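You operate a simulated robot arm through the tools that you are given. There is no shell and no other tool. Be economical: measure what you need, move in short steps, check, and stop when the job is done.

The job below is to be done with a simulated two-armed robot. You get a single attempt, and the scene is never put back.

JOB
Set the strip guide to 70 mm and stand it in the tray.
Fine: the loose guide on the work table; red knob to FREE, back to LOCK after; the teal tray; hold the guide with one hand while the other works it. Set down upright: strip guide.

It is judged by the outcome, as a careful person would: the job done as asked, and still so three seconds after it is handed in. It fails if anything else is knocked over, pushed out of place, dropped, spilled or broken.

ROBOT AND FRAMES
Two 6-joint arms with two-finger parallel grippers on one trunk, on a base that drives. Base frame: it is fixed to the floor where the robot stands at the start and does not move with it; the origin is under the middle of the robot, x ahead of it, y to its left, z up; the surface under the hand at the start is at about z = 0.78. Units: m, rad, N and s.
The left shoulder is at the start at [0.07, 0.166, 1.38], the right one opposite. With the tool pointing down near the work surface each hand reaches from about 0.38 to 0.8 m from the robot's upright axis, wherever it stands, measured 20 degrees to its own side. Places, roughly: red knob of the strip guide [0.5, -0.1, 0.9]; sliding roller of the strip guide [0.5, -0.2, 0.9]. Payload 3.91 kg a hand.
The TCP of each hand is the grasp point between the finger pads, 0.03 m short of the fingertips. In the tool frame z runs along the fingers and y along their closing line. Largest opening 0.11 m; finger width 0.02, thickness 0.01; the body of the gripper, 0.048 by 0.112 m, starts 0.055 m behind the TCP.
Orientation is that of the tool frame in the base frame, as [roll, pitch, yaw] about the fixed x, y, z axes, in that order (R = Rz(yaw) Ry(pitch) Rx(roll)). With the fingers straight down and closing along the base's y, the tool's x points along the base's -x, its y along +y and its z along -z.

CONTROLS
- The arms move only by the tool play_rows. It takes "left_targets", "right_targets" or both (then of equal length, played together; a hand with none holds still); each is a list of rows, each a list of 6 numbers: the shift along the tool's x, y, z in units of 20 mm (1.0 is 20 mm), then the turn, a rotation vector about the tool's x, y, z in units of 6 degrees (1.0 is 6 degrees). In form: [[dx, dy, dz, ax, ay, az], ...]. A call has 1 to 10 rows; each row shifts and turns the commanded pose from where the row before left it, along the tool's axes as they then stand. "left_jaw" and "right_jaw" are, for a hand that has rows, the gripper command, from -1 (shut) to 1 (fully open), values between in proportion, set as the call begins (left out, the last holds). A call with a number of a shift or a turn outside -1 to 1 is refused whole. A row lasts 0.2 s, in which the tool goes at most 0.05 m and 0.15 rad; a call with a longer step from one row to the next is refused whole, and so is a gripper value outside its range. Where a pose cannot be reached the arm comes as near as it can. A force on the tool above 90 N (or 10 N above the force at the start of the call, whichever is more), or a blocked arm, ends the call early, and 0.2 s more pass. Each finger travels about 0.108 m/s and halts on what it meets, pressing with about 28 N; the grip force reading is that of the motor and also rises with nothing between the fingers. The clock runs only during rows and for 0.2 s after the last one: add rows that do not move to give the fingers time. The reply holds the time, the measured pose of the TCP, the force on the tool along the base axes, the opening and the grip force, in the units named above and with some noise, with the torque about the TCP (base axes, N m) and any sound that the robot's microphone picked up, and new pictures: "show" is both (left out), scene, wrist or none (wrist: the cameras of the hands that moved).
- Cameras (640 x 400 px; columns grow to the right, rows downward): "scene" is now at [0.1025, -0.0097, 1.5591]; the picture's right is [-0.33, -0.95, 0.00], its down [-0.88, 0.30, -0.36] and it looks along [0.34, -0.12, -0.93] (base axes); focal length 214 px, centre (320, 200). "left" rides on the left gripper at [0.077, -0.007, -0.115] in its tool frame; the picture's right is [0.09, 1.00, 0.00], its down [-0.80, 0.07, -0.59] and it looks along [-0.59, 0.05, 0.80] (tool axes); focal length 270 px, centre (320, 200). "right" rides on the right gripper at [0.077, 0.007, -0.114] in its tool frame; the picture's right is [-0.09, 1.00, 0.00], its down [-0.80, -0.07, -0.59] and it looks along [-0.59, -0.05, 0.80] (tool axes); focal length 270 px, centre (320, 200). There is no depth. A picture from a camera that has moved, and an enlarged one, comes with that camera's place and axes in the base frame and with its lens. The place of the scene camera against the robot may be out by one fixed shift of up to 0.012 m in any direction.
- lift_body(by): slides the trunk up (or, below 0, down) by that many m; the arms and the scene camera ride with it, the base frame stays. It gives what a move gives, with no picture.
- base_move(legs): drives the robot by 1 to 6 legs, each [ahead, left, turn to the left] in m, m and rad, along the robot's own axes; the way and the turn of a leg run together, so that a leg with both is an arc; at most 1.5 m and 3.142 rad a leg. The arms and the cameras ride along, it lands a little off, and it stops where it bumps. It gives what a move gives, and a new picture of the scene camera.
- pan_tilt(pan, tilt): turns the head with the scene camera to pan (to the left, within 1.501 rad either way) and tilt (down, from -0.506 to 1.204), counted from straight ahead of the robot. It gives what a move gives, and a new picture of the scene camera.
- enlarge(camera, box): a new picture of the part [left, top, right, bottom] of that camera's present view, enlarged. The clock stands still meanwhile.
- finish_job(): hands the job in; it is judged then, once.

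Go step by step. Nothing tells you exact positions but the pictures and the camera data: compare them with the known pose of the tool, close in by small moves and look again before you grip or let go. The budget is 120 turns and 260 pictures, counting those below and the enlarged ones. Unless the task says otherwise, let go and move clear before handing in, and close with one line.

The tools are called after "Call:" by a JSON object that holds its "name" and its "arguments". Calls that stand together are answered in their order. play_rows: Moves the arms, as the interface text tells. Its arguments: {"type":"object","properties":{"left_targets":{"type":"array","items":{"type":"array","items":{"type":"number"}}},"left_jaw":{"type":"number"},"right_targets":{"type":"array","items":{"type":"array","items":{"type":"number"}}},"right_jaw":{"type":"number"},"show":{"type":"string","enum":["both","scene","wrist","none"]}},"required":[]} The other tools are called the same way: lift_body (by) slides the trunk up or down; base_move (legs) drives the base; pan_tilt (pan, tilt) turns the head that bears the scene camera; enlarge (camera, box) takes an enlarged picture of a part of a camera's view; finish_job () hands the job in.

At the start:

```text
clock: 0.0
left_eef_pos: [0.0832, 0.3105, 0.4792]
left_tcp_rot: [3.067, 0.1, 3.11]
left_ft_force: [-0.4, 0.3, 0.6]
left_ft_torque: [0.0, -0.01, -0.02]
left_grip_width: 0.1097
left_grasp_force: 0.1
right_eef_pos: [0.4842, -0.4945, 1.244]
right_tcp_rot: [3.141, 0.0, 3.141]
right_ft_force: [0.6, -0.2, -0.1]
right_ft_torque: [0.01, 0.01, -0.02]
right_grip_width: 0.11
right_grasp_force: 0.1
trunk travel left (down, up): [-0.875, 0.065]
robot x, y, heading: [-0.0031, -0.0005, 0.004]
head pan, tilt: [-0.333, 1.201]
```

scene: 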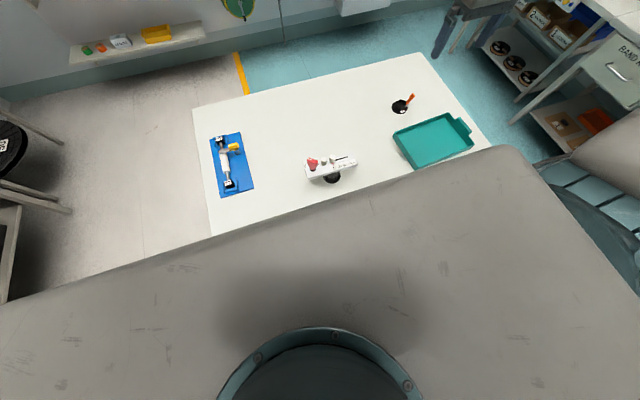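
right: 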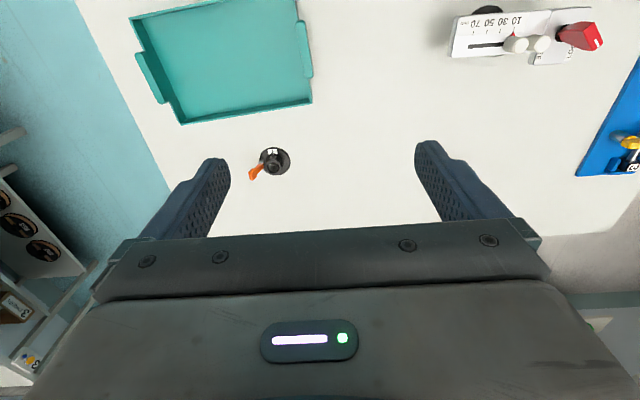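
left: 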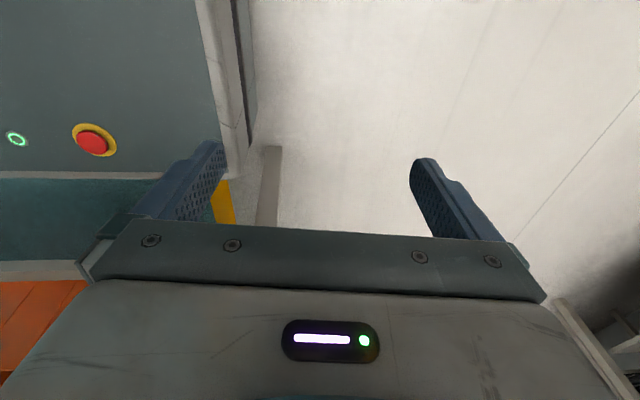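

I see the strip guide near the table centre, with a red knob on the left and a scale and rollers, and the teal tray on the right. I'll look closer first.

Call:
{"name": "enlarge", "arguments": {"camera": "scene", "box": [280, 130, 380, 200]}}

Call:
{"name": "enlarge", "arguments": {"camera": "right", "box": [430, 0, 640, 120]}}

Call:
{"name": "enlarge", "arguments": {"camera": "scene", "box": [380, 80, 500, 180]}}

```text
5.71 times, centred on (330, 165) of scene
camera zoom: at [0.1025, -0.0097, 1.5591], right [-0.33, -0.95, 0.0], down [-0.88, 0.3, -0.36], along [0.34, -0.12, -0.93], focal length 1226 px, centre (263, 400)
```

zoom: 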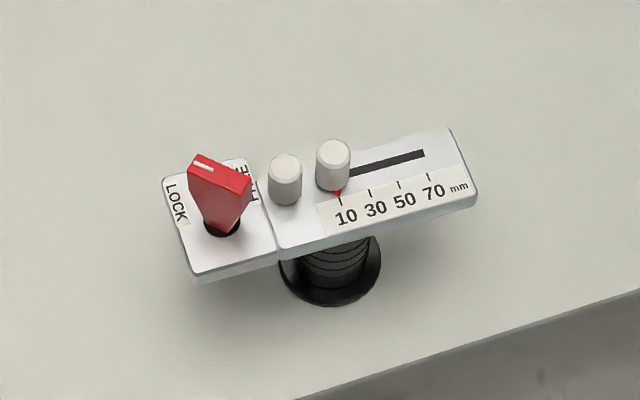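

```text
3.05 times, centred on (535, 60) of right
camera zoom: at [0.4068, -0.4876, 1.3587], right [0.09, 1.0, 0.0], down [0.8, -0.07, 0.59], along [0.59, -0.05, -0.8], focal length 824 px, centre (-335, 627)
```

zoom: 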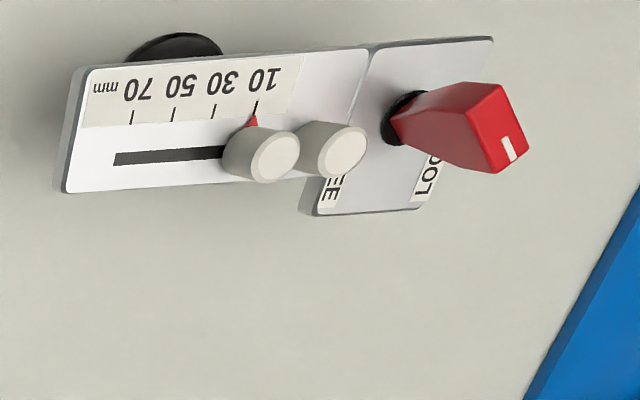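

```text
4.00 times, centred on (440, 130) of scene
camera zoom: at [0.1025, -0.0097, 1.5591], right [-0.33, -0.95, 0.0], down [-0.88, 0.3, -0.36], along [0.34, -0.12, -0.93], focal length 858 px, centre (-160, 480)
```

zoom: 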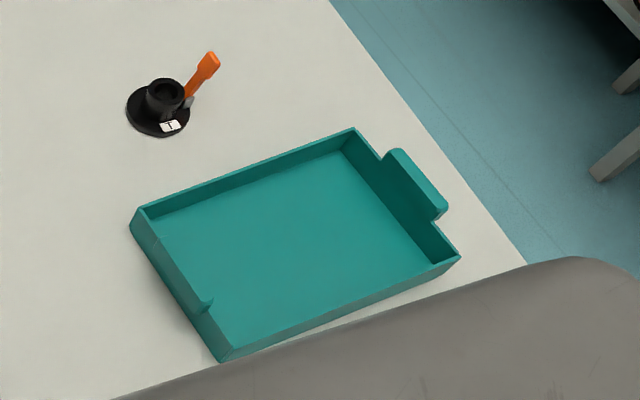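

The guide's scale runs along -y, with its plate top at about z=0.868. The knob is near (0.50,-0.11) and the ribbed stem near (0.465,-0.183). I plan to hold the stem with the right hand from the front and work the knob and roller with the left. First I'll raise the left arm and check the floor around me.

Call:
{"name": "play_rows", "arguments": {"left_targets": [[0, 0, -1, 0, 0, 0], [0, 0, -1, 0, 0, 0], [0, 0, -1, 0, 0, 0], [0, 0, -1, 0, 0, 0], [0, 0, -1, 0, 0, 0], [0, 0, -1, 0, 0, 0], [0, 0, -1, 0, 0, 0], [0, 0, -1, 0, 0, 0], [0, 0, -1, 0, 0, 0], [0, 0, -1, 0, 0, 0]], "show": "none"}}

Call:
{"name": "pan_tilt", "arguments": {"pan": -1.45, "tilt": 0.9}}

```text
clock: 2.2
left_eef_pos: [0.0618, 0.2968, 0.6769]
left_tcp_rot: [3.066, 0.1, 3.11]
left_ft_force: [-0.5, 0.1, -0.1]
left_ft_torque: [-0.02, -0.01, -0.02]
left_grip_width: 0.1101
left_grasp_force: 0.0
right_eef_pos: [0.4841, -0.4955, 1.2445]
right_tcp_rot: [3.141, -0.002, -3.142]
right_ft_force: [0.6, 0.2, -0.6]
right_ft_torque: [-0.01, 0.05, 0.02]
right_grip_width: 0.1102
right_grasp_force: 0.1
trunk travel left (down, up): [-0.875, 0.065]
robot x, y, heading: [0.0002, -0.0037, -0.004]
head pan, tilt: [-0.333, 1.201]
```

```text
clock: 3.5
left_eef_pos: [0.0619, 0.2972, 0.6762]
left_tcp_rot: [3.065, 0.099, 3.11]
left_ft_force: [-0.8, 0.4, -0.6]
left_ft_torque: [0.01, -0.02, 0.0]
left_grip_width: 0.1101
left_grasp_force: 0.0
right_eef_pos: [0.4837, -0.494, 1.244]
right_tcp_rot: [-3.141, -0.001, 3.141]
right_ft_force: [0.1, 0.1, 0.0]
right_ft_torque: [-0.02, -0.01, -0.02]
right_grip_width: 0.1101
right_grasp_force: 0.1
trunk travel left (down, up): [-0.875, 0.065]
robot x, y, heading: [0.0007, 0.0003, 0.002]
head pan, tilt: [-1.45, 0.901]
camera scene: at [0.0587, -0.0666, 1.5789], right [-0.99, -0.12, 0.0], down [-0.09, 0.78, -0.62], along [0.07, -0.62, -0.78], focal length 214 px, centre (320, 200)
```

scene: 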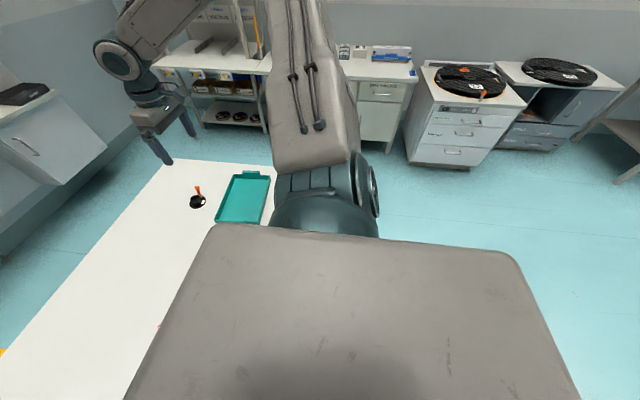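

The floor to the right and behind is clear. I'll back the base a little and shift it right for working room, then keep raising the left arm.

Call:
{"name": "base_move", "arguments": {"legs": [[-0.12, 0, 0], [0, -0.09, 0]]}}

Call:
{"name": "play_rows", "arguments": {"left_targets": [[0, 0, -1, 0, 0, 0], [0, 0, -1, 0, 0, 0], [0, 0, -1, 0, 0, 0], [0, 0, -1, 0, 0, 0], [0, 0, -1, 0, 0, 0], [0, 0, -1, 0, 0, 0], [0, 0, -1, 0, 0, 0], [0, 0, -1, 0, 0, 0], [0, 0, -1, 0, 0, 0], [0, 0, -1, 0, 0, 0]], "show": "none"}}

Call:
{"name": "play_rows", "arguments": {"left_targets": [[0, 0, -1, 0, 0, 0], [0, 0, -1, 0, 0, 0], [0, 0, -1, 0, 0, 0], [0, 0, -1, 0, 0, 0], [0, 0, -1, 0, 0, 0], [0, 0, -1, 0, 0, 0], [0, 0, -1, 0, 0, 0], [0, 0, -1, 0, 0, 0], [0, 0, -1, 0, 0, 0], [0, 0, -1, 0, 0, 0]], "show": "none"}}

Call:
{"name": "pan_tilt", "arguments": {"pan": -0.1, "tilt": 0.95}}

```text
clock: 5.5
left_eef_pos: [-0.0559, 0.2124, 0.675]
left_tcp_rot: [3.071, 0.099, 3.112]
left_ft_force: [-0.3, -0.8, -0.1]
left_ft_torque: [-0.05, 0.01, 0.01]
left_grip_width: 0.11
left_grasp_force: 0.1
right_eef_pos: [0.3647, -0.576, 1.2474]
right_tcp_rot: [-3.136, -0.001, 3.142]
right_ft_force: [0.5, 0.8, 0.5]
right_ft_torque: [-0.05, -0.01, 0.0]
right_grip_width: 0.1103
right_grasp_force: 0.0
trunk travel left (down, up): [-0.875, 0.065]
robot x, y, heading: [-0.1168, -0.0883, -0.001]
head pan, tilt: [-1.45, 0.901]
camera scene: at [-0.0599, -0.1471, 1.5793], right [-0.99, -0.12, 0.0], down [-0.09, 0.77, -0.63], along [0.07, -0.62, -0.78], focal length 214 px, centre (320, 200)
```

scene: 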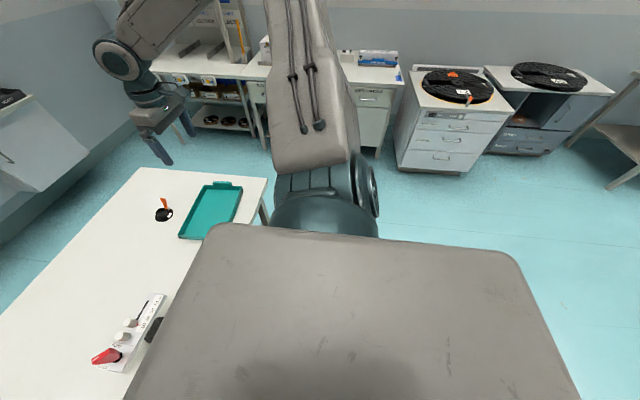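

```text
clock: 7.7
left_eef_pos: [-0.0636, 0.1918, 0.8687]
left_tcp_rot: [3.062, 0.098, 3.11]
left_ft_force: [0.4, 0.3, -0.4]
left_ft_torque: [0.0, 0.0, 0.0]
left_grip_width: 0.1098
left_grasp_force: 0.2
left hand out of reach, approached as far as the arm can: row 9, 10
right_eef_pos: [0.3665, -0.5833, 1.2446]
right_tcp_rot: [-3.141, 0.001, 3.14]
right_ft_force: [-0.1, -0.5, 0.0]
right_ft_torque: [0.0, 0.01, -0.03]
right_grip_width: 0.1096
right_grasp_force: 0.0
trunk travel left (down, up): [-0.875, 0.065]
robot x, y, heading: [-0.1172, -0.088, -0.001]
head pan, tilt: [-1.45, 0.901]
```

```text
clock: 9.9
left_eef_pos: [-0.0489, 0.1853, 0.9113]
left_tcp_rot: [3.064, 0.1, 3.11]
left_ft_force: [-0.5, 0.3, 0.3]
left_ft_torque: [0.0, -0.01, 0.04]
left_grip_width: 0.11
left_grasp_force: 0.0
left hand out of reach, approached as far as the arm can: row 1, 2, 3, 4, 5, 6, 7, 8, 9, 10
right_eef_pos: [0.3651, -0.5817, 1.2439]
right_tcp_rot: [3.141, 0.0, 3.141]
right_ft_force: [-0.2, 0.2, 0.0]
right_ft_torque: [0.0, 0.0, 0.02]
right_grip_width: 0.1097
right_grasp_force: 0.1
trunk travel left (down, up): [-0.875, 0.065]
robot x, y, heading: [-0.1162, -0.0848, -0.001]
head pan, tilt: [-1.45, 0.901]
```

```text
clock: 11.4
left_eef_pos: [-0.0485, 0.1855, 0.9125]
left_tcp_rot: [3.064, 0.1, 3.111]
left_ft_force: [0.4, 0.3, 0.0]
left_ft_torque: [0.0, 0.0, -0.01]
left_grip_width: 0.1099
left_grasp_force: 0.1
right_eef_pos: [0.3654, -0.583, 1.2445]
right_tcp_rot: [-3.141, 0.0, -3.14]
right_ft_force: [-0.2, -0.6, 0.0]
right_ft_torque: [0.05, 0.0, -0.01]
right_grip_width: 0.1101
right_grasp_force: 0.1
trunk travel left (down, up): [-0.875, 0.065]
robot x, y, heading: [-0.1171, -0.0907, 0.004]
head pan, tilt: [-0.099, 0.949]
camera scene: at [0.0039, -0.0878, 1.5753], right [-0.1, -0.99, 0.0], down [-0.81, 0.08, -0.58], along [0.58, -0.06, -0.81], focal length 214 px, centre (320, 200)
```

scene: 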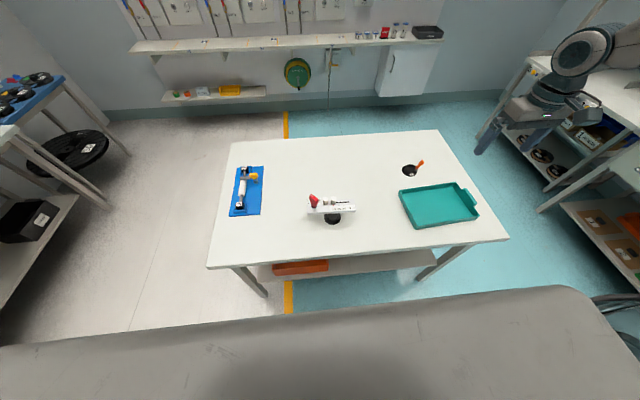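

The left arm is near its limit because it is tucked in close. Next I'll send it forward and up, and bring the right hand toward its pre-grasp.

Call:
{"name": "play_rows", "arguments": {"left_targets": [[-1, 0.3, 0, 0, 0, 0], [-1, 0.3, 0, 0, 0, 0], [-1, 0.3, 0, 0, 0, 0], [-1, 0.3, 0, 0, 0, 0], [-1, 0.3, 0, 0, 0, 0], [-1, 0.3, 0, 0, 0, 0], [-1, 0, 0, 0, 0, 0], [-1, 0, 0, 0, 0, 0], [-1, 0, -0.5, 0, 0, 0], [-1, 0, -0.5, 0, 0, 0]], "right_targets": [[0, 0.5, 0, 0, 1, 0], [0, 0.5, 0, 0, 1, 0], [0, 0.5, 0, 0, 1, 0], [0, 0.5, 0, 0, 1, 0], [0, 0.5, 0, 0, 1, 0], [0, 0.5, 0, 0, 0, 0], [0, 0.5, 0, 0, 0, 0], [0, 0.5, 0, 0, 0, 0], [0, 0.5, 0, 0, 0, 0], [0, 0.5, 0, 0, 0, 0]], "show": "none"}}

```text
clock: 13.6
left_eef_pos: [0.1516, 0.2142, 0.949]
left_tcp_rot: [3.064, 0.098, 3.11]
left_ft_force: [0.5, 0.1, -0.6]
left_ft_torque: [0.02, 0.01, 0.02]
left_grip_width: 0.1101
left_grasp_force: 0.1
left hand out of reach, approached as far as the arm can: row 2
right_eef_pos: [0.3321, -0.5202, 1.2437]
right_tcp_rot: [3.142, -0.523, -3.141]
right_ft_force: [-0.1, 0.4, -0.5]
right_ft_torque: [-0.01, 0.0, 0.03]
right_grip_width: 0.11
right_grasp_force: 0.0
right hand out of reach, approached as far as the arm can: row 5, 6, 7, 8, 9, 10
trunk travel left (down, up): [-0.875, 0.065]
robot x, y, heading: [-0.1188, -0.0848, -0.003]
head pan, tilt: [-0.099, 0.949]
```

The positive y turn points the right hand backward, so I'll reverse it and bring the hand down to about z=1.0.

Call:
{"name": "play_rows", "arguments": {"left_targets": [[-1, 0, -0.5, 0, 0, 0], [-1, 0, -0.5, 0, 0, 0], [-1, 0, -0.5, 0, 0, 0], [-1, 0, -0.5, 0, 0, 0], [-1, 0, -0.5, 0, 0, 0], [-1, 0, -0.5, 0, 0, 0], [-1, 0, -0.5, 0, 0, 0], [-1, 0, -0.5, 0, 0, 0], [-1, 0, 0, 0, 0, 0], [-1, 0, 0, 0, 0, 0]], "right_targets": [[0, 0.2, 0.5, 0, -1, 0], [0, 0.2, 0.5, 0, -1, 0], [0, 0.2, 0.5, 0, -1, 0], [0, 0.2, 0.5, 0, -1, 0], [0, 0.5, 0.5, 0, -1, 0], [0, 0.5, 0.5, 0, -1, 0], [0, 0.5, 0.5, 0, -1, 0], [0, 0.5, 0.5, 0, -1, 0], [0.3, 0.5, 0.2, 0, -1, 0], [0.3, 0.5, 0.2, 0, -1, 0]], "show": "none"}}

Call:
{"name": "play_rows", "arguments": {"right_targets": [[0.5, 1, 0, 0, -1, 0], [0.5, 1, 0, 0, -1, 0], [0.5, 1, 0, 0, -1, 0], [0.5, 1, 0, 0, -1, 0], [0.5, 1, 0, 0, -1, 0], [0.5, 1, 0, 0, 0, 0], [0.5, 1, 0, 0, 0, 0], [0.5, 0.5, 0, 0, 0, 0]], "show": "both"}}

```text
clock: 15.8
left_eef_pos: [0.3218, 0.2647, 0.9836]
left_tcp_rot: [3.066, 0.103, 3.109]
left_ft_force: [-1.0, 0.3, 0.8]
left_ft_torque: [-0.02, 0.02, -0.01]
left_grip_width: 0.11
left_grasp_force: 0.1
left hand out of reach, approached as far as the arm can: row 3, 4, 5, 6, 7, 8, 9, 10
right_eef_pos: [0.3123, -0.4457, 1.1528]
right_tcp_rot: [3.14, 0.523, -3.141]
right_ft_force: [-0.1, -0.8, -0.5]
right_ft_torque: [-0.03, -0.02, -0.01]
right_grip_width: 0.11
right_grasp_force: 0.0
trunk travel left (down, up): [-0.875, 0.065]
robot x, y, heading: [-0.1196, -0.0876, 0.001]
head pan, tilt: [-0.099, 0.949]
```

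```text
clock: 17.6
left_eef_pos: [0.3203, 0.2653, 0.9841]
left_tcp_rot: [3.065, 0.102, 3.109]
left_ft_force: [-0.6, -0.4, 0.2]
left_ft_torque: [-0.01, 0.0, 0.0]
left_grip_width: 0.1098
left_grasp_force: 0.0
right_eef_pos: [0.3169, -0.4014, 1.0995]
right_tcp_rot: [3.14, 1.046, -3.141]
right_ft_force: [-0.3, 0.6, -0.5]
right_ft_torque: [-0.01, -0.02, 0.0]
right_grip_width: 0.1098
right_grasp_force: 0.2
right hand out of reach, approached as far as the arm can: row 1, 2, 3, 4, 5, 6, 7, 8
trunk travel left (down, up): [-0.875, 0.065]
robot x, y, heading: [-0.1216, -0.0886, 0.001]
head pan, tilt: [-0.099, 0.949]
camera scene: at [0.0045, -0.0884, 1.5752], right [-0.1, -0.99, 0.0], down [-0.81, 0.08, -0.58], along [0.58, -0.06, -0.81], focal length 214 px, centre (320, 200)
camera right: at [0.1787, -0.395, 1.0906], right [0.04, 1.0, 0.08], down [-0.11, -0.07, 0.99], along [0.99, -0.05, 0.11], focal length 270 px, centre (320, 200)
```

scene: 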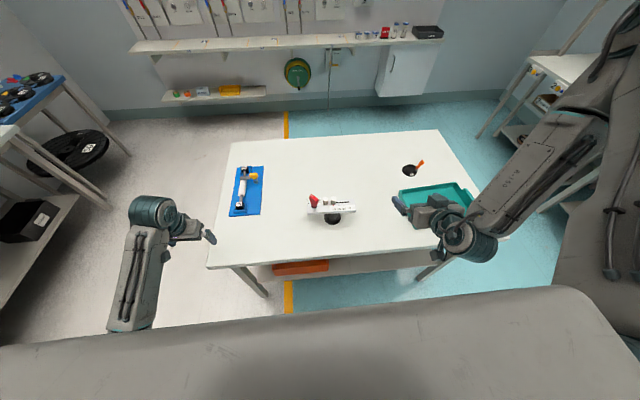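
right: 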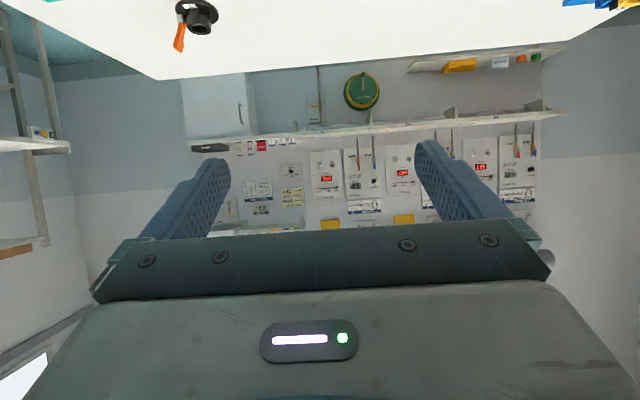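

Both arms are too close to the body at this height. I'll back the base another 8 cm, level the left hand over the guide for a look, and lower the right hand.

Call:
{"name": "base_move", "arguments": {"legs": [[-0.08, 0, 0]]}}

Call:
{"name": "play_rows", "arguments": {"left_targets": [[-1, -0.5, 0, 0.6, 0, 0], [-1, -0.5, 0, 0.6, 0, 0], [-1, -0.5, 0, 0, 0.5, 0], [-1, -0.5, 0, 0, 0.5, 0], [-1, -1, 0, 0, 0, 0], [-1, -1, 0, 0, 0, 0], [-1, -1, 0, 0, 0, 0], [-1, -1, 0, 0, 0, 0], [-0.5, -1, 0, 0, 0, 0], [0, -1, 0, 0, 0, 0]], "right_targets": [[1, 0, 0, 0, 0, 0], [1, 0, 0, 0, 0, 0], [1, 0, 0, 0, 0, 0], [1, 0, 0, 0, 0, 0], [1, 0, 0, 0, 0, 0], [1, 0, 0, 0, 0, 0], [0, 0, 0, 0, 0, 0], [0, 0, 0, 0, 0, 0], [0, 0, 0, 0, 0, 0], [0, 0, 0, 0, 0, 0]]}}

```text
clock: 18.6
left_eef_pos: [0.2451, 0.2649, 0.9811]
left_tcp_rot: [3.066, 0.098, 3.111]
left_ft_force: [0.0, -0.5, 0.4]
left_ft_torque: [0.0, 0.04, 0.01]
left_grip_width: 0.11
left_grasp_force: 0.0
right_eef_pos: [0.2427, -0.4, 1.0987]
right_tcp_rot: [-3.141, 1.041, -3.14]
right_ft_force: [0.3, -0.2, 0.0]
right_ft_torque: [0.03, 0.02, 0.02]
right_grip_width: 0.1098
right_grasp_force: 0.0
trunk travel left (down, up): [-0.875, 0.065]
robot x, y, heading: [-0.196, -0.0904, -0.001]
head pan, tilt: [-0.099, 0.949]
camera scene: at [-0.067, -0.0876, 1.5745], right [-0.1, -0.99, 0.0], down [-0.81, 0.08, -0.58], along [0.57, -0.06, -0.82], focal length 214 px, centre (320, 200)
```

scene: 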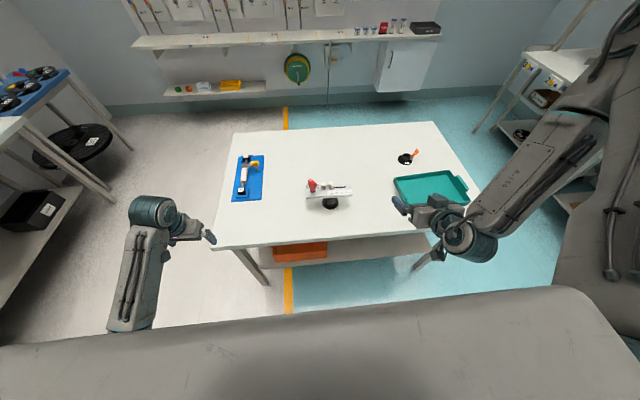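

```text
clock: 20.8
left_eef_pos: [0.41, 0.1166, 0.9585]
left_tcp_rot: [-3.092, -0.001, 3.106]
left_ft_force: [0.9, 0.4, -0.2]
left_ft_torque: [-0.02, -0.01, 0.03]
left_grip_width: 0.1101
left_grasp_force: 0.0
left hand out of reach, approached as far as the arm can: row 3, 4
right_eef_pos: [0.2385, -0.4009, 1.1006]
right_tcp_rot: [3.141, 1.046, -3.14]
right_ft_force: [0.7, 0.2, 0.1]
right_ft_torque: [0.01, -0.01, 0.01]
right_grip_width: 0.11
right_grasp_force: 0.0
right hand out of reach, approached as far as the arm can: row 1, 2, 3, 4, 5, 6
trunk travel left (down, up): [-0.875, 0.065]
robot x, y, heading: [-0.1978, -0.0898, -0.003]
head pan, tilt: [-0.099, 0.949]
camera scene: at [-0.0751, -0.0887, 1.5753], right [-0.1, -0.99, 0.0], down [-0.81, 0.08, -0.58], along [0.58, -0.06, -0.81], focal length 214 px, centre (320, 200)
camera right: at [0.0996, -0.3953, 1.0906], right [0.04, 1.0, 0.08], down [-0.11, -0.07, 0.99], along [0.99, -0.05, 0.11], focal length 270 px, centre (320, 200)
camera left: at [0.3342, 0.1176, 1.0719], right [-0.05, 1.0, -0.05], down [0.81, 0.07, 0.59], along [0.59, -0.01, -0.81], focal length 270 px, centre (320, 200)
```

scene: 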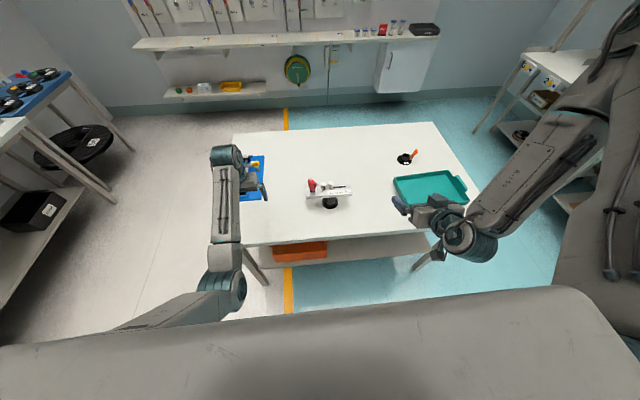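
right: 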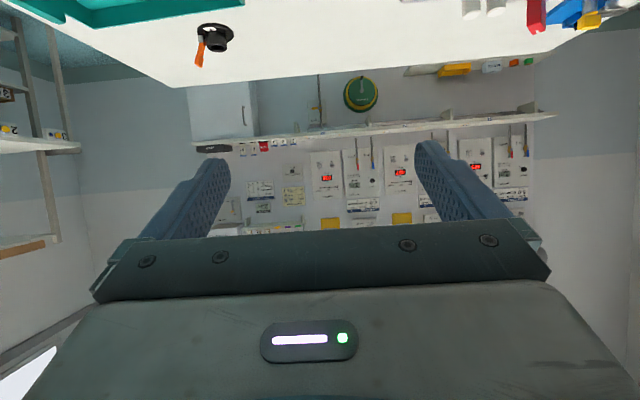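
left: 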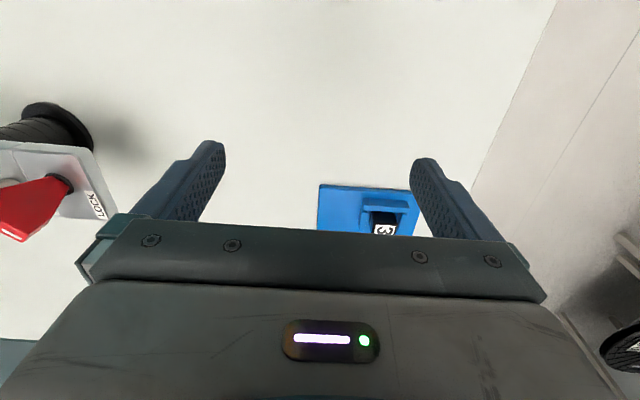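

Left hand leveled, and stem centre estimated near (0.463,-0.19). Now I'll move the right hand forward and down toward the pre-grasp.

Call:
{"name": "play_rows", "arguments": {"right_targets": [[0, 0, 1, 0, 0, 0], [0, 0, 1, 0, 0, 0], [0, 0, 1, 0, 0, 0], [0, 0, 1, 0, 0, 0], [0, 0, 1, 0, 0, 0]], "left_targets": [[0, -1, -0.5, -0.5, 0, 0], [0, -1, -0.5, 0, 0, 0.5], [0, -1, -0.5, 0, 0, 0], [0, -1, -0.5, 0, 0, 0], [0, -1, -0.5, 0, 0, 0]], "show": "wrist"}}

```text
clock: 22.0
left_eef_pos: [0.4137, 0.0282, 0.9897]
left_tcp_rot: [3.117, -0.001, 3.063]
left_ft_force: [0.1, -0.5, 0.0]
left_ft_torque: [0.0, -0.02, 0.01]
left_grip_width: 0.1099
left_grasp_force: 0.0
left hand out of reach, approached as far as the arm can: row 3, 4
right_eef_pos: [0.3126, -0.4368, 1.0654]
right_tcp_rot: [3.139, 1.046, 3.139]
right_ft_force: [-0.6, -0.7, -0.4]
right_ft_torque: [-0.03, 0.01, 0.03]
right_grip_width: 0.1097
right_grasp_force: 0.0
right hand out of reach, approached as far as the arm can: row 1, 2, 3, 4, 5
trunk travel left (down, up): [-0.875, 0.065]
robot x, y, heading: [-0.1985, -0.0894, -0.002]
head pan, tilt: [-0.099, 0.949]
camera right: at [0.1747, -0.4311, 1.0554], right [0.04, 1.0, 0.08], down [-0.11, -0.07, 0.99], along [0.99, -0.05, 0.11], focal length 270 px, centre (320, 200)
camera left: at [0.3366, 0.0235, 1.1033], right [-0.01, 1.0, 0.02], down [0.8, -0.01, 0.59], along [0.59, 0.03, -0.8], focal length 270 px, centre (320, 200)
```

right: 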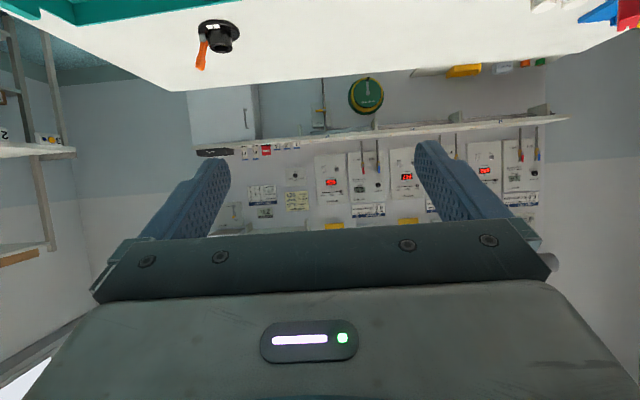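
left: 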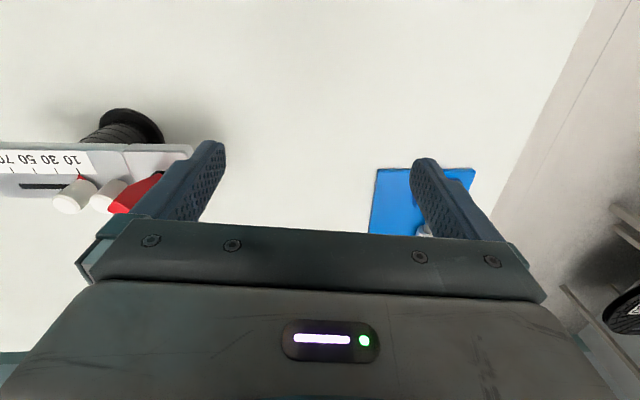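

Stem centre confirmed near (0.46,-0.188). I'll keep lowering the right hand so it comes into its reach region.

Call:
{"name": "play_rows", "arguments": {"right_targets": [[0.3, 0, 0.85, 0, 0, 0], [0.86, 0, 0.5, 0, 0, 0], [0.86, 0, 0.5, 0, 0, 0], [0.86, 0, 0.5, 0, 0, 0], [0.86, 0, 0.5, 0, 0, 0], [0.86, 0, 0.5, 0, 0, 0]], "show": "none"}}

```text
clock: 23.4
left_eef_pos: [0.4157, 0.0281, 0.9917]
left_tcp_rot: [3.121, 0.002, 3.06]
left_ft_force: [-0.1, 0.1, 0.2]
left_ft_torque: [0.0, -0.03, 0.03]
left_grip_width: 0.1101
left_grasp_force: 0.0
right_eef_pos: [0.3327, -0.4467, 1.0601]
right_tcp_rot: [3.141, 1.046, -3.141]
right_ft_force: [-0.4, 0.0, -0.4]
right_ft_torque: [0.03, 0.01, 0.03]
right_grip_width: 0.1099
right_grasp_force: 0.1
right hand out of reach, approached as far as the arm can: row 1, 2, 3, 4, 5, 6
trunk travel left (down, up): [-0.875, 0.065]
robot x, y, heading: [-0.1937, -0.0882, -0.0]
head pan, tilt: [-0.099, 0.949]
```

The forward-tilted wrist is limiting the right hand, so I'll use a 45° slope, which still clears the plate edge, and try going down again.

Call:
{"name": "play_rows", "arguments": {"right_targets": [[0, 0, 0, 0, 1, 0], [0, 0, 0, 0, 1, 0], [0, 0, 0, 0, 0.5, 0], [0.7, 0, 0.7, 0, 0, 0], [0.7, 0, 0.7, 0, 0, 0], [0.7, 0, 0.7, 0, 0, 0], [0.7, 0, 0.7, 0, 0, 0], [0.7, 0, 0.7, 0, 0, 0]], "show": "none"}}

```text
clock: 25.2
left_eef_pos: [0.4158, 0.0254, 0.9929]
left_tcp_rot: [3.121, 0.005, 3.063]
left_ft_force: [0.7, 1.2, 0.1]
left_ft_torque: [0.0, -0.01, -0.01]
left_grip_width: 0.11
left_grasp_force: 0.0
right_eef_pos: [0.3281, -0.4605, 1.0148]
right_tcp_rot: [3.141, 0.784, -3.138]
right_ft_force: [0.1, -0.2, 0.2]
right_ft_torque: [0.02, -0.02, 0.0]
right_grip_width: 0.1101
right_grasp_force: 0.1
right hand out of reach, approached as far as the arm can: row 4, 5, 6, 7, 8
trunk travel left (down, up): [-0.875, 0.065]
robot x, y, heading: [-0.1974, -0.087, -0.001]
head pan, tilt: [-0.099, 0.949]
```

Still limited, so I'll yaw the right hand about 30° to the left to follow the forearm, then try going down.

Call:
{"name": "play_rows", "arguments": {"right_targets": [[0, 0, 0, -0.7, 0, -0.7], [0, 0, 0, -0.7, 0, -0.7], [0, 0, 0, -0.7, 0, -0.7], [0, 0, 0, -0.7, 0, -0.7], [0, 0, 0, -0.7, 0, -0.7], [0.7, 0, 0.7, 0, 0, 0], [0.7, 0, 0.7, 0, 0, 0], [0.7, 0, 0.7, 0, 0, 0], [0.7, 0, 0.7, 0, 0, 0], [0.7, 0, 0.7, 0, 0, 0]], "show": "scene"}}

```text
clock: 27.4
left_eef_pos: [0.4159, 0.0267, 0.9942]
left_tcp_rot: [3.121, 0.005, 3.061]
left_ft_force: [-0.7, -1.1, -0.7]
left_ft_torque: [0.02, 0.02, 0.03]
left_grip_width: 0.1097
left_grasp_force: 0.0
right_eef_pos: [0.3169, -0.4788, 0.9936]
right_tcp_rot: [3.14, 0.784, -2.621]
right_ft_force: [0.2, 0.5, 0.1]
right_ft_torque: [0.0, -0.02, 0.01]
right_grip_width: 0.1102
right_grasp_force: 0.0
right hand out of reach, approached as far as the arm can: row 6, 7, 8, 9, 10
trunk travel left (down, up): [-0.875, 0.065]
robot x, y, heading: [-0.1952, -0.0892, 0.001]
head pan, tilt: [-0.099, 0.949]
camera scene: at [-0.0749, -0.0881, 1.5753], right [-0.1, -0.99, 0.0], down [-0.81, 0.08, -0.58], along [0.58, -0.06, -0.81], focal length 214 px, centre (320, 200)
```

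scene: 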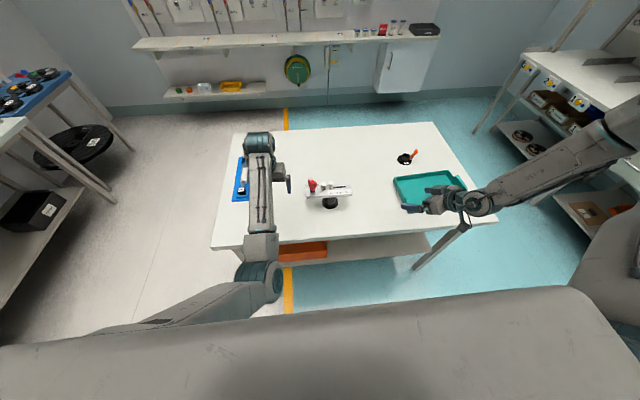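

I'll try moving directly toward the pre-grasp point: forward, left and down.

Call:
{"name": "play_rows", "arguments": {"right_targets": [[-0.2, 0.89, 0.86, 0, 0, 0], [-0.2, 0.89, 0.86, 0, 0, 0], [-0.2, 0.89, 0.86, 0, 0, 0], [-0.2, 0.89, 0.86, 0, 0, 0], [-0.2, 0.89, 0.86, 0, 0, 0], [-0.2, 0.89, 0.86, 0, 0, 0], [-0.2, 0.89, 0.86, 0, 0, 0], [-0.2, 0.89, 0.86, 0, 0, 0]], "show": "scene"}}

```text
clock: 29.2
left_eef_pos: [0.4152, 0.0269, 0.9934]
left_tcp_rot: [3.122, 0.004, 3.062]
left_ft_force: [-0.6, 0.1, 0.3]
left_ft_torque: [0.01, 0.03, 0.02]
left_grip_width: 0.1099
left_grasp_force: 0.0
right_eef_pos: [0.3072, -0.3936, 1.0175]
right_tcp_rot: [3.14, 0.787, -2.622]
right_ft_force: [0.6, 0.0, -0.1]
right_ft_torque: [0.0, 0.0, 0.02]
right_grip_width: 0.1101
right_grasp_force: 0.1
right hand out of reach, approached as far as the arm can: row 1, 2, 3, 4, 5, 6, 7, 8
trunk travel left (down, up): [-0.875, 0.065]
robot x, y, heading: [-0.1961, -0.0872, 0.002]
head pan, tilt: [-0.099, 0.949]
camera scene: at [-0.0749, -0.0879, 1.5753], right [-0.1, -0.99, 0.0], down [-0.81, 0.08, -0.58], along [0.58, -0.06, -0.81], focal length 214 px, centre (320, 200)
```

scene: 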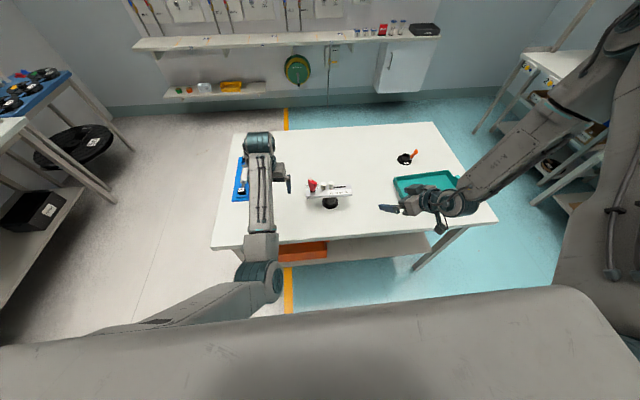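

The left arm's low elbow suits a forward-pointing grip, and the right arm's high elbow suits top-down work. So I'll swap roles: the left holds the stem and the right works the knob and roller.

Call:
{"name": "play_rows", "arguments": {"left_targets": [[0, 0.3, 0.6, 0, -1, 0], [0, 0.3, 0.6, 0, -1, 0], [0, 0.3, 0.6, 0, -1, 0], [0, 0.3, 0.6, 0, -1, 0], [0.4, 0.3, 0.4, 0, -1, 0], [0.4, 0.3, 0.4, 0, -1, 0], [0.4, 0.3, 0.4, 0, -1, 0], [0.4, 0.3, 0.4, 0, -0.5, 0]], "right_targets": [[0, -0.5, -0.5, 0, 1, 0], [0, -0.5, -0.5, 0, 1, 0], [0, -0.5, -0.5, 0, 1, 0], [0, -0.5, -0.5, 0, 1, 0], [0, -0.5, -0.5, 0, 1, 0], [0, -0.5, -0.5, 0, 1, 0], [0, -0.5, 0, 0, 1, 0], [0, 0, 0, 0, 0.5, 0]], "show": "scene"}}

```text
clock: 31.0
left_eef_pos: [0.4096, 0.064, 0.9043]
left_tcp_rot: [-3.14, 0.785, 3.052]
left_ft_force: [0.1, -0.4, 0.3]
left_ft_torque: [0.01, 0.0, -0.03]
left_grip_width: 0.1097
left_grasp_force: 0.1
right_eef_pos: [0.3022, -0.4794, 1.0602]
right_tcp_rot: [-3.116, 0.107, -2.628]
right_ft_force: [-0.9, -0.2, 0.7]
right_ft_torque: [-0.03, -0.02, 0.02]
right_grip_width: 0.1097
right_grasp_force: 0.1
right hand out of reach, approached as far as the arm can: row 5, 6, 7, 8
trunk travel left (down, up): [-0.875, 0.065]
robot x, y, heading: [-0.1968, -0.0899, -0.001]
head pan, tilt: [-0.099, 0.949]
camera scene: at [-0.0755, -0.0865, 1.5754], right [-0.1, -0.99, 0.0], down [-0.81, 0.08, -0.58], along [0.58, -0.06, -0.81], focal length 214 px, centre (320, 200)
```

scene: 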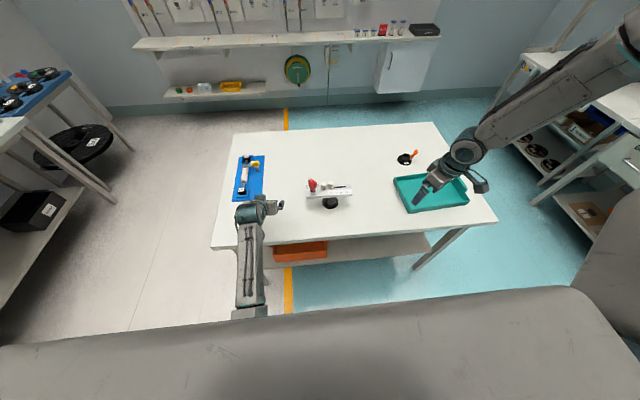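

The left hand handles the pitched pose well. I'll tilt it a bit flatter, yaw it slightly right, and move it back to clear the plate.

Call:
{"name": "play_rows", "arguments": {"left_targets": [[0, 0, -1, 0.6, -0.8, 0.6], [0, 0, -1, 0.6, -0.8, 0.6], [0, 0, -0.5, 0, 0, 0], [0, -1, 0, 0, 0, 0], [0, -1, 0, 0, 0, 0], [0, -1, 0, 0, 0, 0], [0, -1, 0, 0, 0, 0], [0, -1, 0, 0, 0, 0]], "right_targets": [[-1, 0, 0, 0, 0, 1], [-1, 0, 0, 0, 0, 1], [-1, 0, 0, 0, 0, 1], [-1, 0, 0, 0, 0, 1], [-1, 0, 0, 0, 0, 1], [-1, 0, 0, 0, 1, 0], [-0.5, 0, 0, 0, 0, 0], [0, 0, 0, 0, 0, 0]], "show": "both"}}

```text
clock: 32.8
left_eef_pos: [0.359, 0.0489, 0.9233]
left_tcp_rot: [2.859, 0.905, 2.631]
left_ft_force: [0.3, -0.6, -0.2]
left_ft_torque: [0.01, 0.01, 0.01]
left_grip_width: 0.1098
left_grasp_force: 0.0
left hand out of reach, approached as far as the arm can: row 8
right_eef_pos: [0.3608, -0.5331, 1.0894]
right_tcp_rot: [3.107, 0.004, 3.134]
right_ft_force: [0.1, 0.7, -0.8]
right_ft_torque: [0.0, 0.01, -0.01]
right_grip_width: 0.1102
right_grasp_force: 0.0
right hand out of reach, approached as far as the arm can: row 1, 2, 3, 4, 5, 6, 7
trunk travel left (down, up): [-0.875, 0.065]
robot x, y, heading: [-0.2008, -0.0922, 0.002]
head pan, tilt: [-0.099, 0.949]
stopped in row 8 (left hand): the arm was blocked; the commanded pose is now the measured one
camera scene: at [-0.0758, -0.0879, 1.5754], right [-0.1, -0.99, 0.0], down [-0.81, 0.08, -0.58], along [0.58, -0.06, -0.81], focal length 214 px, centre (320, 200)
camera right: at [0.2831, -0.5313, 1.2035], right [0.1, 0.99, 0.03], down [0.8, -0.1, 0.6], along [0.6, -0.03, -0.8], focal length 270 px, centre (320, 200)
camera left: at [0.2243, 0.079, 0.9293], right [0.23, 0.97, 0.1], down [-0.02, -0.1, 0.99], along [0.97, -0.23, 0.0], focal length 270 px, centre (320, 200)
```

scene: 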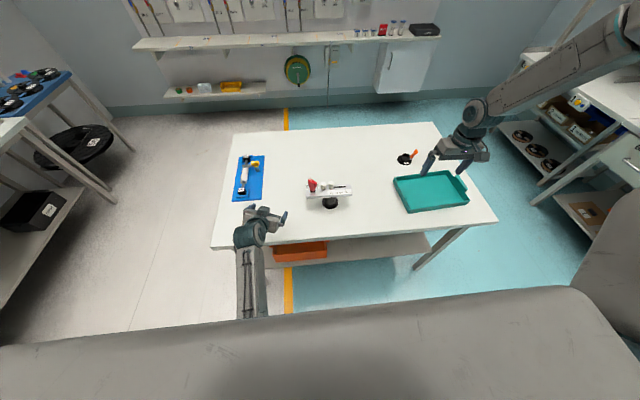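
right: 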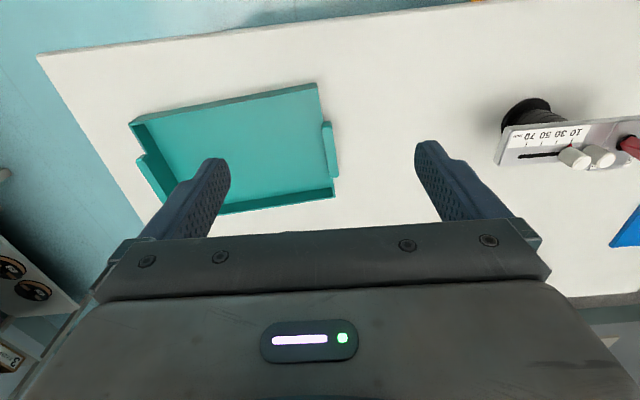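
left: 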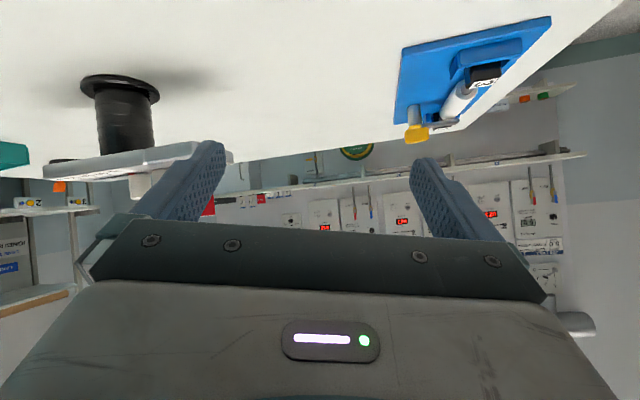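

The left arm folded to its near limit, with no contact and forces at zero. I'll back the base 6 cm more, with both hands in free air, then restore the left hand's orientation.

Call:
{"name": "base_move", "arguments": {"legs": [[-0.06, 0, 0]]}}

Call:
{"name": "play_rows", "arguments": {"left_targets": [[0, 0, 0, 0, 0, 0]], "show": "none"}}

```text
clock: 33.8
left_eef_pos: [0.3068, 0.0482, 0.9187]
left_tcp_rot: [2.867, 0.898, 2.636]
left_ft_force: [1.4, 0.7, -0.8]
left_ft_torque: [-0.02, 0.01, 0.01]
left_grip_width: 0.1102
left_grasp_force: 0.1
right_eef_pos: [0.31, -0.5351, 1.0838]
right_tcp_rot: [3.109, -0.002, 3.132]
right_ft_force: [0.9, 0.2, 0.1]
right_ft_torque: [0.01, 0.04, 0.01]
right_grip_width: 0.1097
right_grasp_force: 0.1
trunk travel left (down, up): [-0.875, 0.065]
robot x, y, heading: [-0.2558, -0.0876, 0.005]
head pan, tilt: [-0.099, 0.949]
camera scene: at [-0.1219, -0.088, 1.5741], right [-0.1, -0.99, 0.0], down [-0.81, 0.08, -0.58], along [0.57, -0.06, -0.82], focal length 214 px, centre (320, 200)
```

scene: 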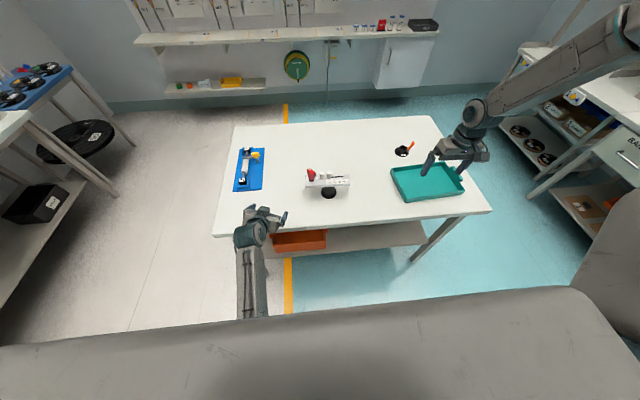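

```text
clock: 34.2
left_eef_pos: [0.2985, 0.049, 0.9238]
left_tcp_rot: [2.859, 0.906, 2.629]
left_ft_force: [0.3, 0.3, 0.3]
left_ft_torque: [0.03, 0.03, 0.01]
left_grip_width: 0.1098
left_grasp_force: 0.1
right_eef_pos: [0.301, -0.5336, 1.0892]
right_tcp_rot: [3.108, 0.006, 3.133]
right_ft_force: [0.4, 0.0, -0.5]
right_ft_torque: [0.01, -0.02, 0.02]
right_grip_width: 0.1104
right_grasp_force: 0.1
trunk travel left (down, up): [-0.875, 0.065]
robot x, y, heading: [-0.2544, -0.0881, -0.002]
head pan, tilt: [-0.099, 0.949]
```

I'll roll the left hand 12° to level the finger line, then slide it right toward the stem's approach line.

Call:
{"name": "play_rows", "arguments": {"left_targets": [[0, 0, 0, 0, 0, -1], [0, 0, 0, 0, 0, -1], [-0.16, -1, 0.3, 0, 0, 0], [-0.16, -1, 0.3, 0, 0, 0], [-0.16, -1, 0.3, 0, 0, 0], [-0.16, -1, 0.3, 0, 0, 0], [-0.16, -1, 0.3, 0, 0, 0], [-0.16, -1, 0.3, 0, 0, 0], [-0.16, -1, 0.3, 0, 0, 0], [-0.16, -1, 0.3, 0, 0, 0]], "show": "wrist"}}

```text
clock: 35.4
left_eef_pos: [0.3035, 0.0571, 0.8905]
left_tcp_rot: [2.898, 0.878, 2.769]
left_ft_force: [0.5, -0.3, 0.3]
left_ft_torque: [0.01, 0.0, 0.02]
left_grip_width: 0.1099
left_grasp_force: 0.0
left hand out of reach, approached as far as the arm can: row 5, 6
right_eef_pos: [0.3019, -0.5348, 1.0894]
right_tcp_rot: [3.109, 0.006, 3.136]
right_ft_force: [0.2, -1.2, -0.8]
right_ft_torque: [0.01, 0.0, -0.02]
right_grip_width: 0.11
right_grasp_force: 0.1
trunk travel left (down, up): [-0.875, 0.065]
robot x, y, heading: [-0.2557, -0.09, -0.007]
head pan, tilt: [-0.099, 0.949]
stopped in row 6 (left hand): the arm was blocked; the commanded pose is now the measured one
camera left: at [0.1661, 0.0726, 0.9003], right [0.12, 0.99, 0.09], down [0.02, -0.09, 1.0], along [0.99, -0.12, -0.03], focal length 270 px, centre (320, 200)
```

left: 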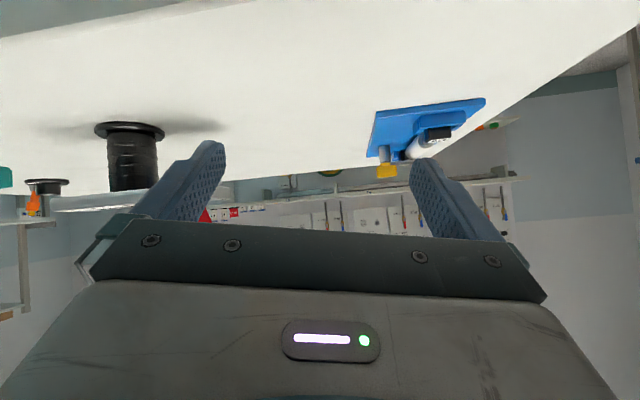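

The left arm is blocked moving right at about the same spot with no force on the tool. I'll look at the arm itself to see what limits it.

Call:
{"name": "pan_tilt", "arguments": {"pan": 0.9, "tilt": 1.0}}

```text
clock: 36.7
left_eef_pos: [0.3029, 0.0564, 0.8904]
left_tcp_rot: [2.898, 0.878, 2.773]
left_ft_force: [1.0, 0.2, -0.7]
left_ft_torque: [0.0, 0.0, 0.03]
left_grip_width: 0.1098
left_grasp_force: 0.0
right_eef_pos: [0.3027, -0.5344, 1.089]
right_tcp_rot: [3.109, 0.003, 3.134]
right_ft_force: [-0.2, 0.2, -0.2]
right_ft_torque: [-0.03, 0.01, -0.01]
right_grip_width: 0.1099
right_grasp_force: 0.0
trunk travel left (down, up): [-0.875, 0.065]
robot x, y, heading: [-0.2549, -0.0877, 0.003]
head pan, tilt: [0.901, 1.0]
camera scene: at [-0.1623, -0.0257, 1.5717], right [0.78, -0.62, 0.0], down [-0.52, -0.66, -0.54], along [0.34, 0.42, -0.84], focal length 214 px, centre (320, 200)
```

scene: 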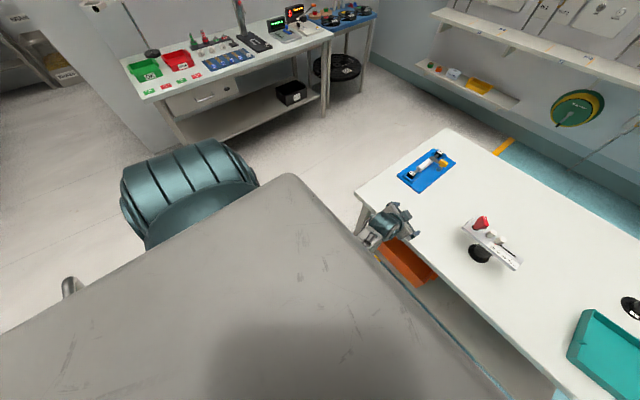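

The left elbow is tucked under the chest and jams against the body when the hand moves inward. Before choosing where to park, I'll test how far the right, elbow-up arm reaches across, staying well above everything.

Call:
{"name": "play_rows", "arguments": {"right_targets": [[-1, 0.5, 0, 0, 0, 0], [-1, 0.5, 0, 0, 0, 0], [-1, 0.5, 0, 0, 0, 0], [-1, 0.5, 0, 0, 0, 0], [-1, 0.5, 0, 0, 0, 0], [-1, 0.5, 0, 0, 0, 0], [-1, 0.5, 0, 0, 0, 0], [-1, 1, 0, 0, 0, 0], [-1, 1, 0, 0, 0, 0], [-1, 1, 0, 0, 0, 0]], "show": "none"}}

Call:
{"name": "play_rows", "arguments": {"right_targets": [[0, 1, 0, 0, 0, 0], [0, 1, 0, 0, 0, 0], [0, 1, 0, 0, 0, 0], [0, 1, 0, 0, 0, 0], [0, 1, 0, 0, 0, 0], [0, 1, 0, 0, 0, 0], [0, 1, 0, 0, 0, 0], [0, 1, 0, 0, 0, 0], [0, 1, 0, 0, 0, 0], [0, 1, 0, 0, 0, 0]], "show": "none"}}

Call:
{"name": "play_rows", "arguments": {"right_targets": [[0, 1, 0, 0, 0, 0], [0, 1, 0, 0, 0, 0], [0, 1, 0, 0, 0, 0], [0, 1, 0, 0, 0, 0], [0, 1, 0, 0, 0, 0], [0, 1, 0, 0, 0, 0], [0, 1, 0, 0, 0, 0], [0, 1, 0, 0, 0, 0], [0, 1, 0, 0, 0, 0], [0, 1, 0, 0, 0, 0]], "show": "wrist"}}

```text
clock: 38.9
left_eef_pos: [0.3034, 0.0565, 0.891]
left_tcp_rot: [2.897, 0.878, 2.771]
left_ft_force: [-0.4, 0.6, -0.1]
left_ft_torque: [-0.01, -0.02, -0.04]
left_grip_width: 0.1102
left_grasp_force: 0.1
right_eef_pos: [0.3255, -0.5516, 1.1124]
right_tcp_rot: [3.11, 0.005, 3.131]
right_ft_force: [0.2, 1.1, 0.6]
right_ft_torque: [-0.01, -0.01, -0.04]
right_grip_width: 0.1102
right_grasp_force: 0.1
right hand out of reach, approached as far as the arm can: row 1, 2, 3, 4, 5, 6, 7, 8, 9, 10
trunk travel left (down, up): [-0.875, 0.065]
robot x, y, heading: [-0.2535, -0.0917, -0.005]
head pan, tilt: [0.901, 1.0]
```

```text
clock: 41.1
left_eef_pos: [0.3028, 0.0568, 0.8908]
left_tcp_rot: [2.898, 0.879, 2.772]
left_ft_force: [0.9, -0.3, 0.1]
left_ft_torque: [0.01, 0.01, 0.02]
left_grip_width: 0.1098
left_grasp_force: 0.1
right_eef_pos: [0.2311, -0.4713, 1.1319]
right_tcp_rot: [3.107, 0.006, 3.134]
right_ft_force: [0.1, 0.3, 0.3]
right_ft_torque: [0.02, -0.04, -0.02]
right_grip_width: 0.11
right_grasp_force: 0.1
right hand out of reach, approached as far as the arm can: row 1, 2, 3, 4, 5, 6, 7, 8, 9, 10
trunk travel left (down, up): [-0.875, 0.065]
robot x, y, heading: [-0.252, -0.0889, 0.002]
head pan, tilt: [0.901, 1.0]
```

```text
clock: 43.3
left_eef_pos: [0.3019, 0.0575, 0.8902]
left_tcp_rot: [2.897, 0.878, 2.773]
left_ft_force: [0.0, -0.1, -0.8]
left_ft_torque: [-0.02, -0.05, -0.01]
left_grip_width: 0.1102
left_grasp_force: 0.1
right_eef_pos: [0.1579, -0.4267, 1.1472]
right_tcp_rot: [3.107, 0.005, 3.133]
right_ft_force: [-0.6, -0.3, 0.1]
right_ft_torque: [-0.03, -0.01, -0.02]
right_grip_width: 0.1099
right_grasp_force: 0.1
right hand out of reach, approached as far as the arm can: row 1, 2, 3, 4, 5, 6, 7, 8, 9, 10
trunk travel left (down, up): [-0.875, 0.065]
robot x, y, heading: [-0.2547, -0.0931, -0.001]
head pan, tilt: [0.901, 1.0]
camera right: at [0.0807, -0.4244, 1.2611], right [0.1, 0.99, 0.03], down [0.8, -0.1, 0.6], along [0.6, -0.03, -0.8], focal length 270 px, centre (320, 200)
```

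right: 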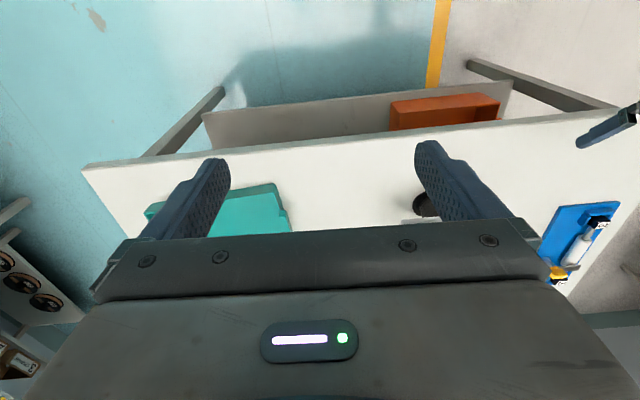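

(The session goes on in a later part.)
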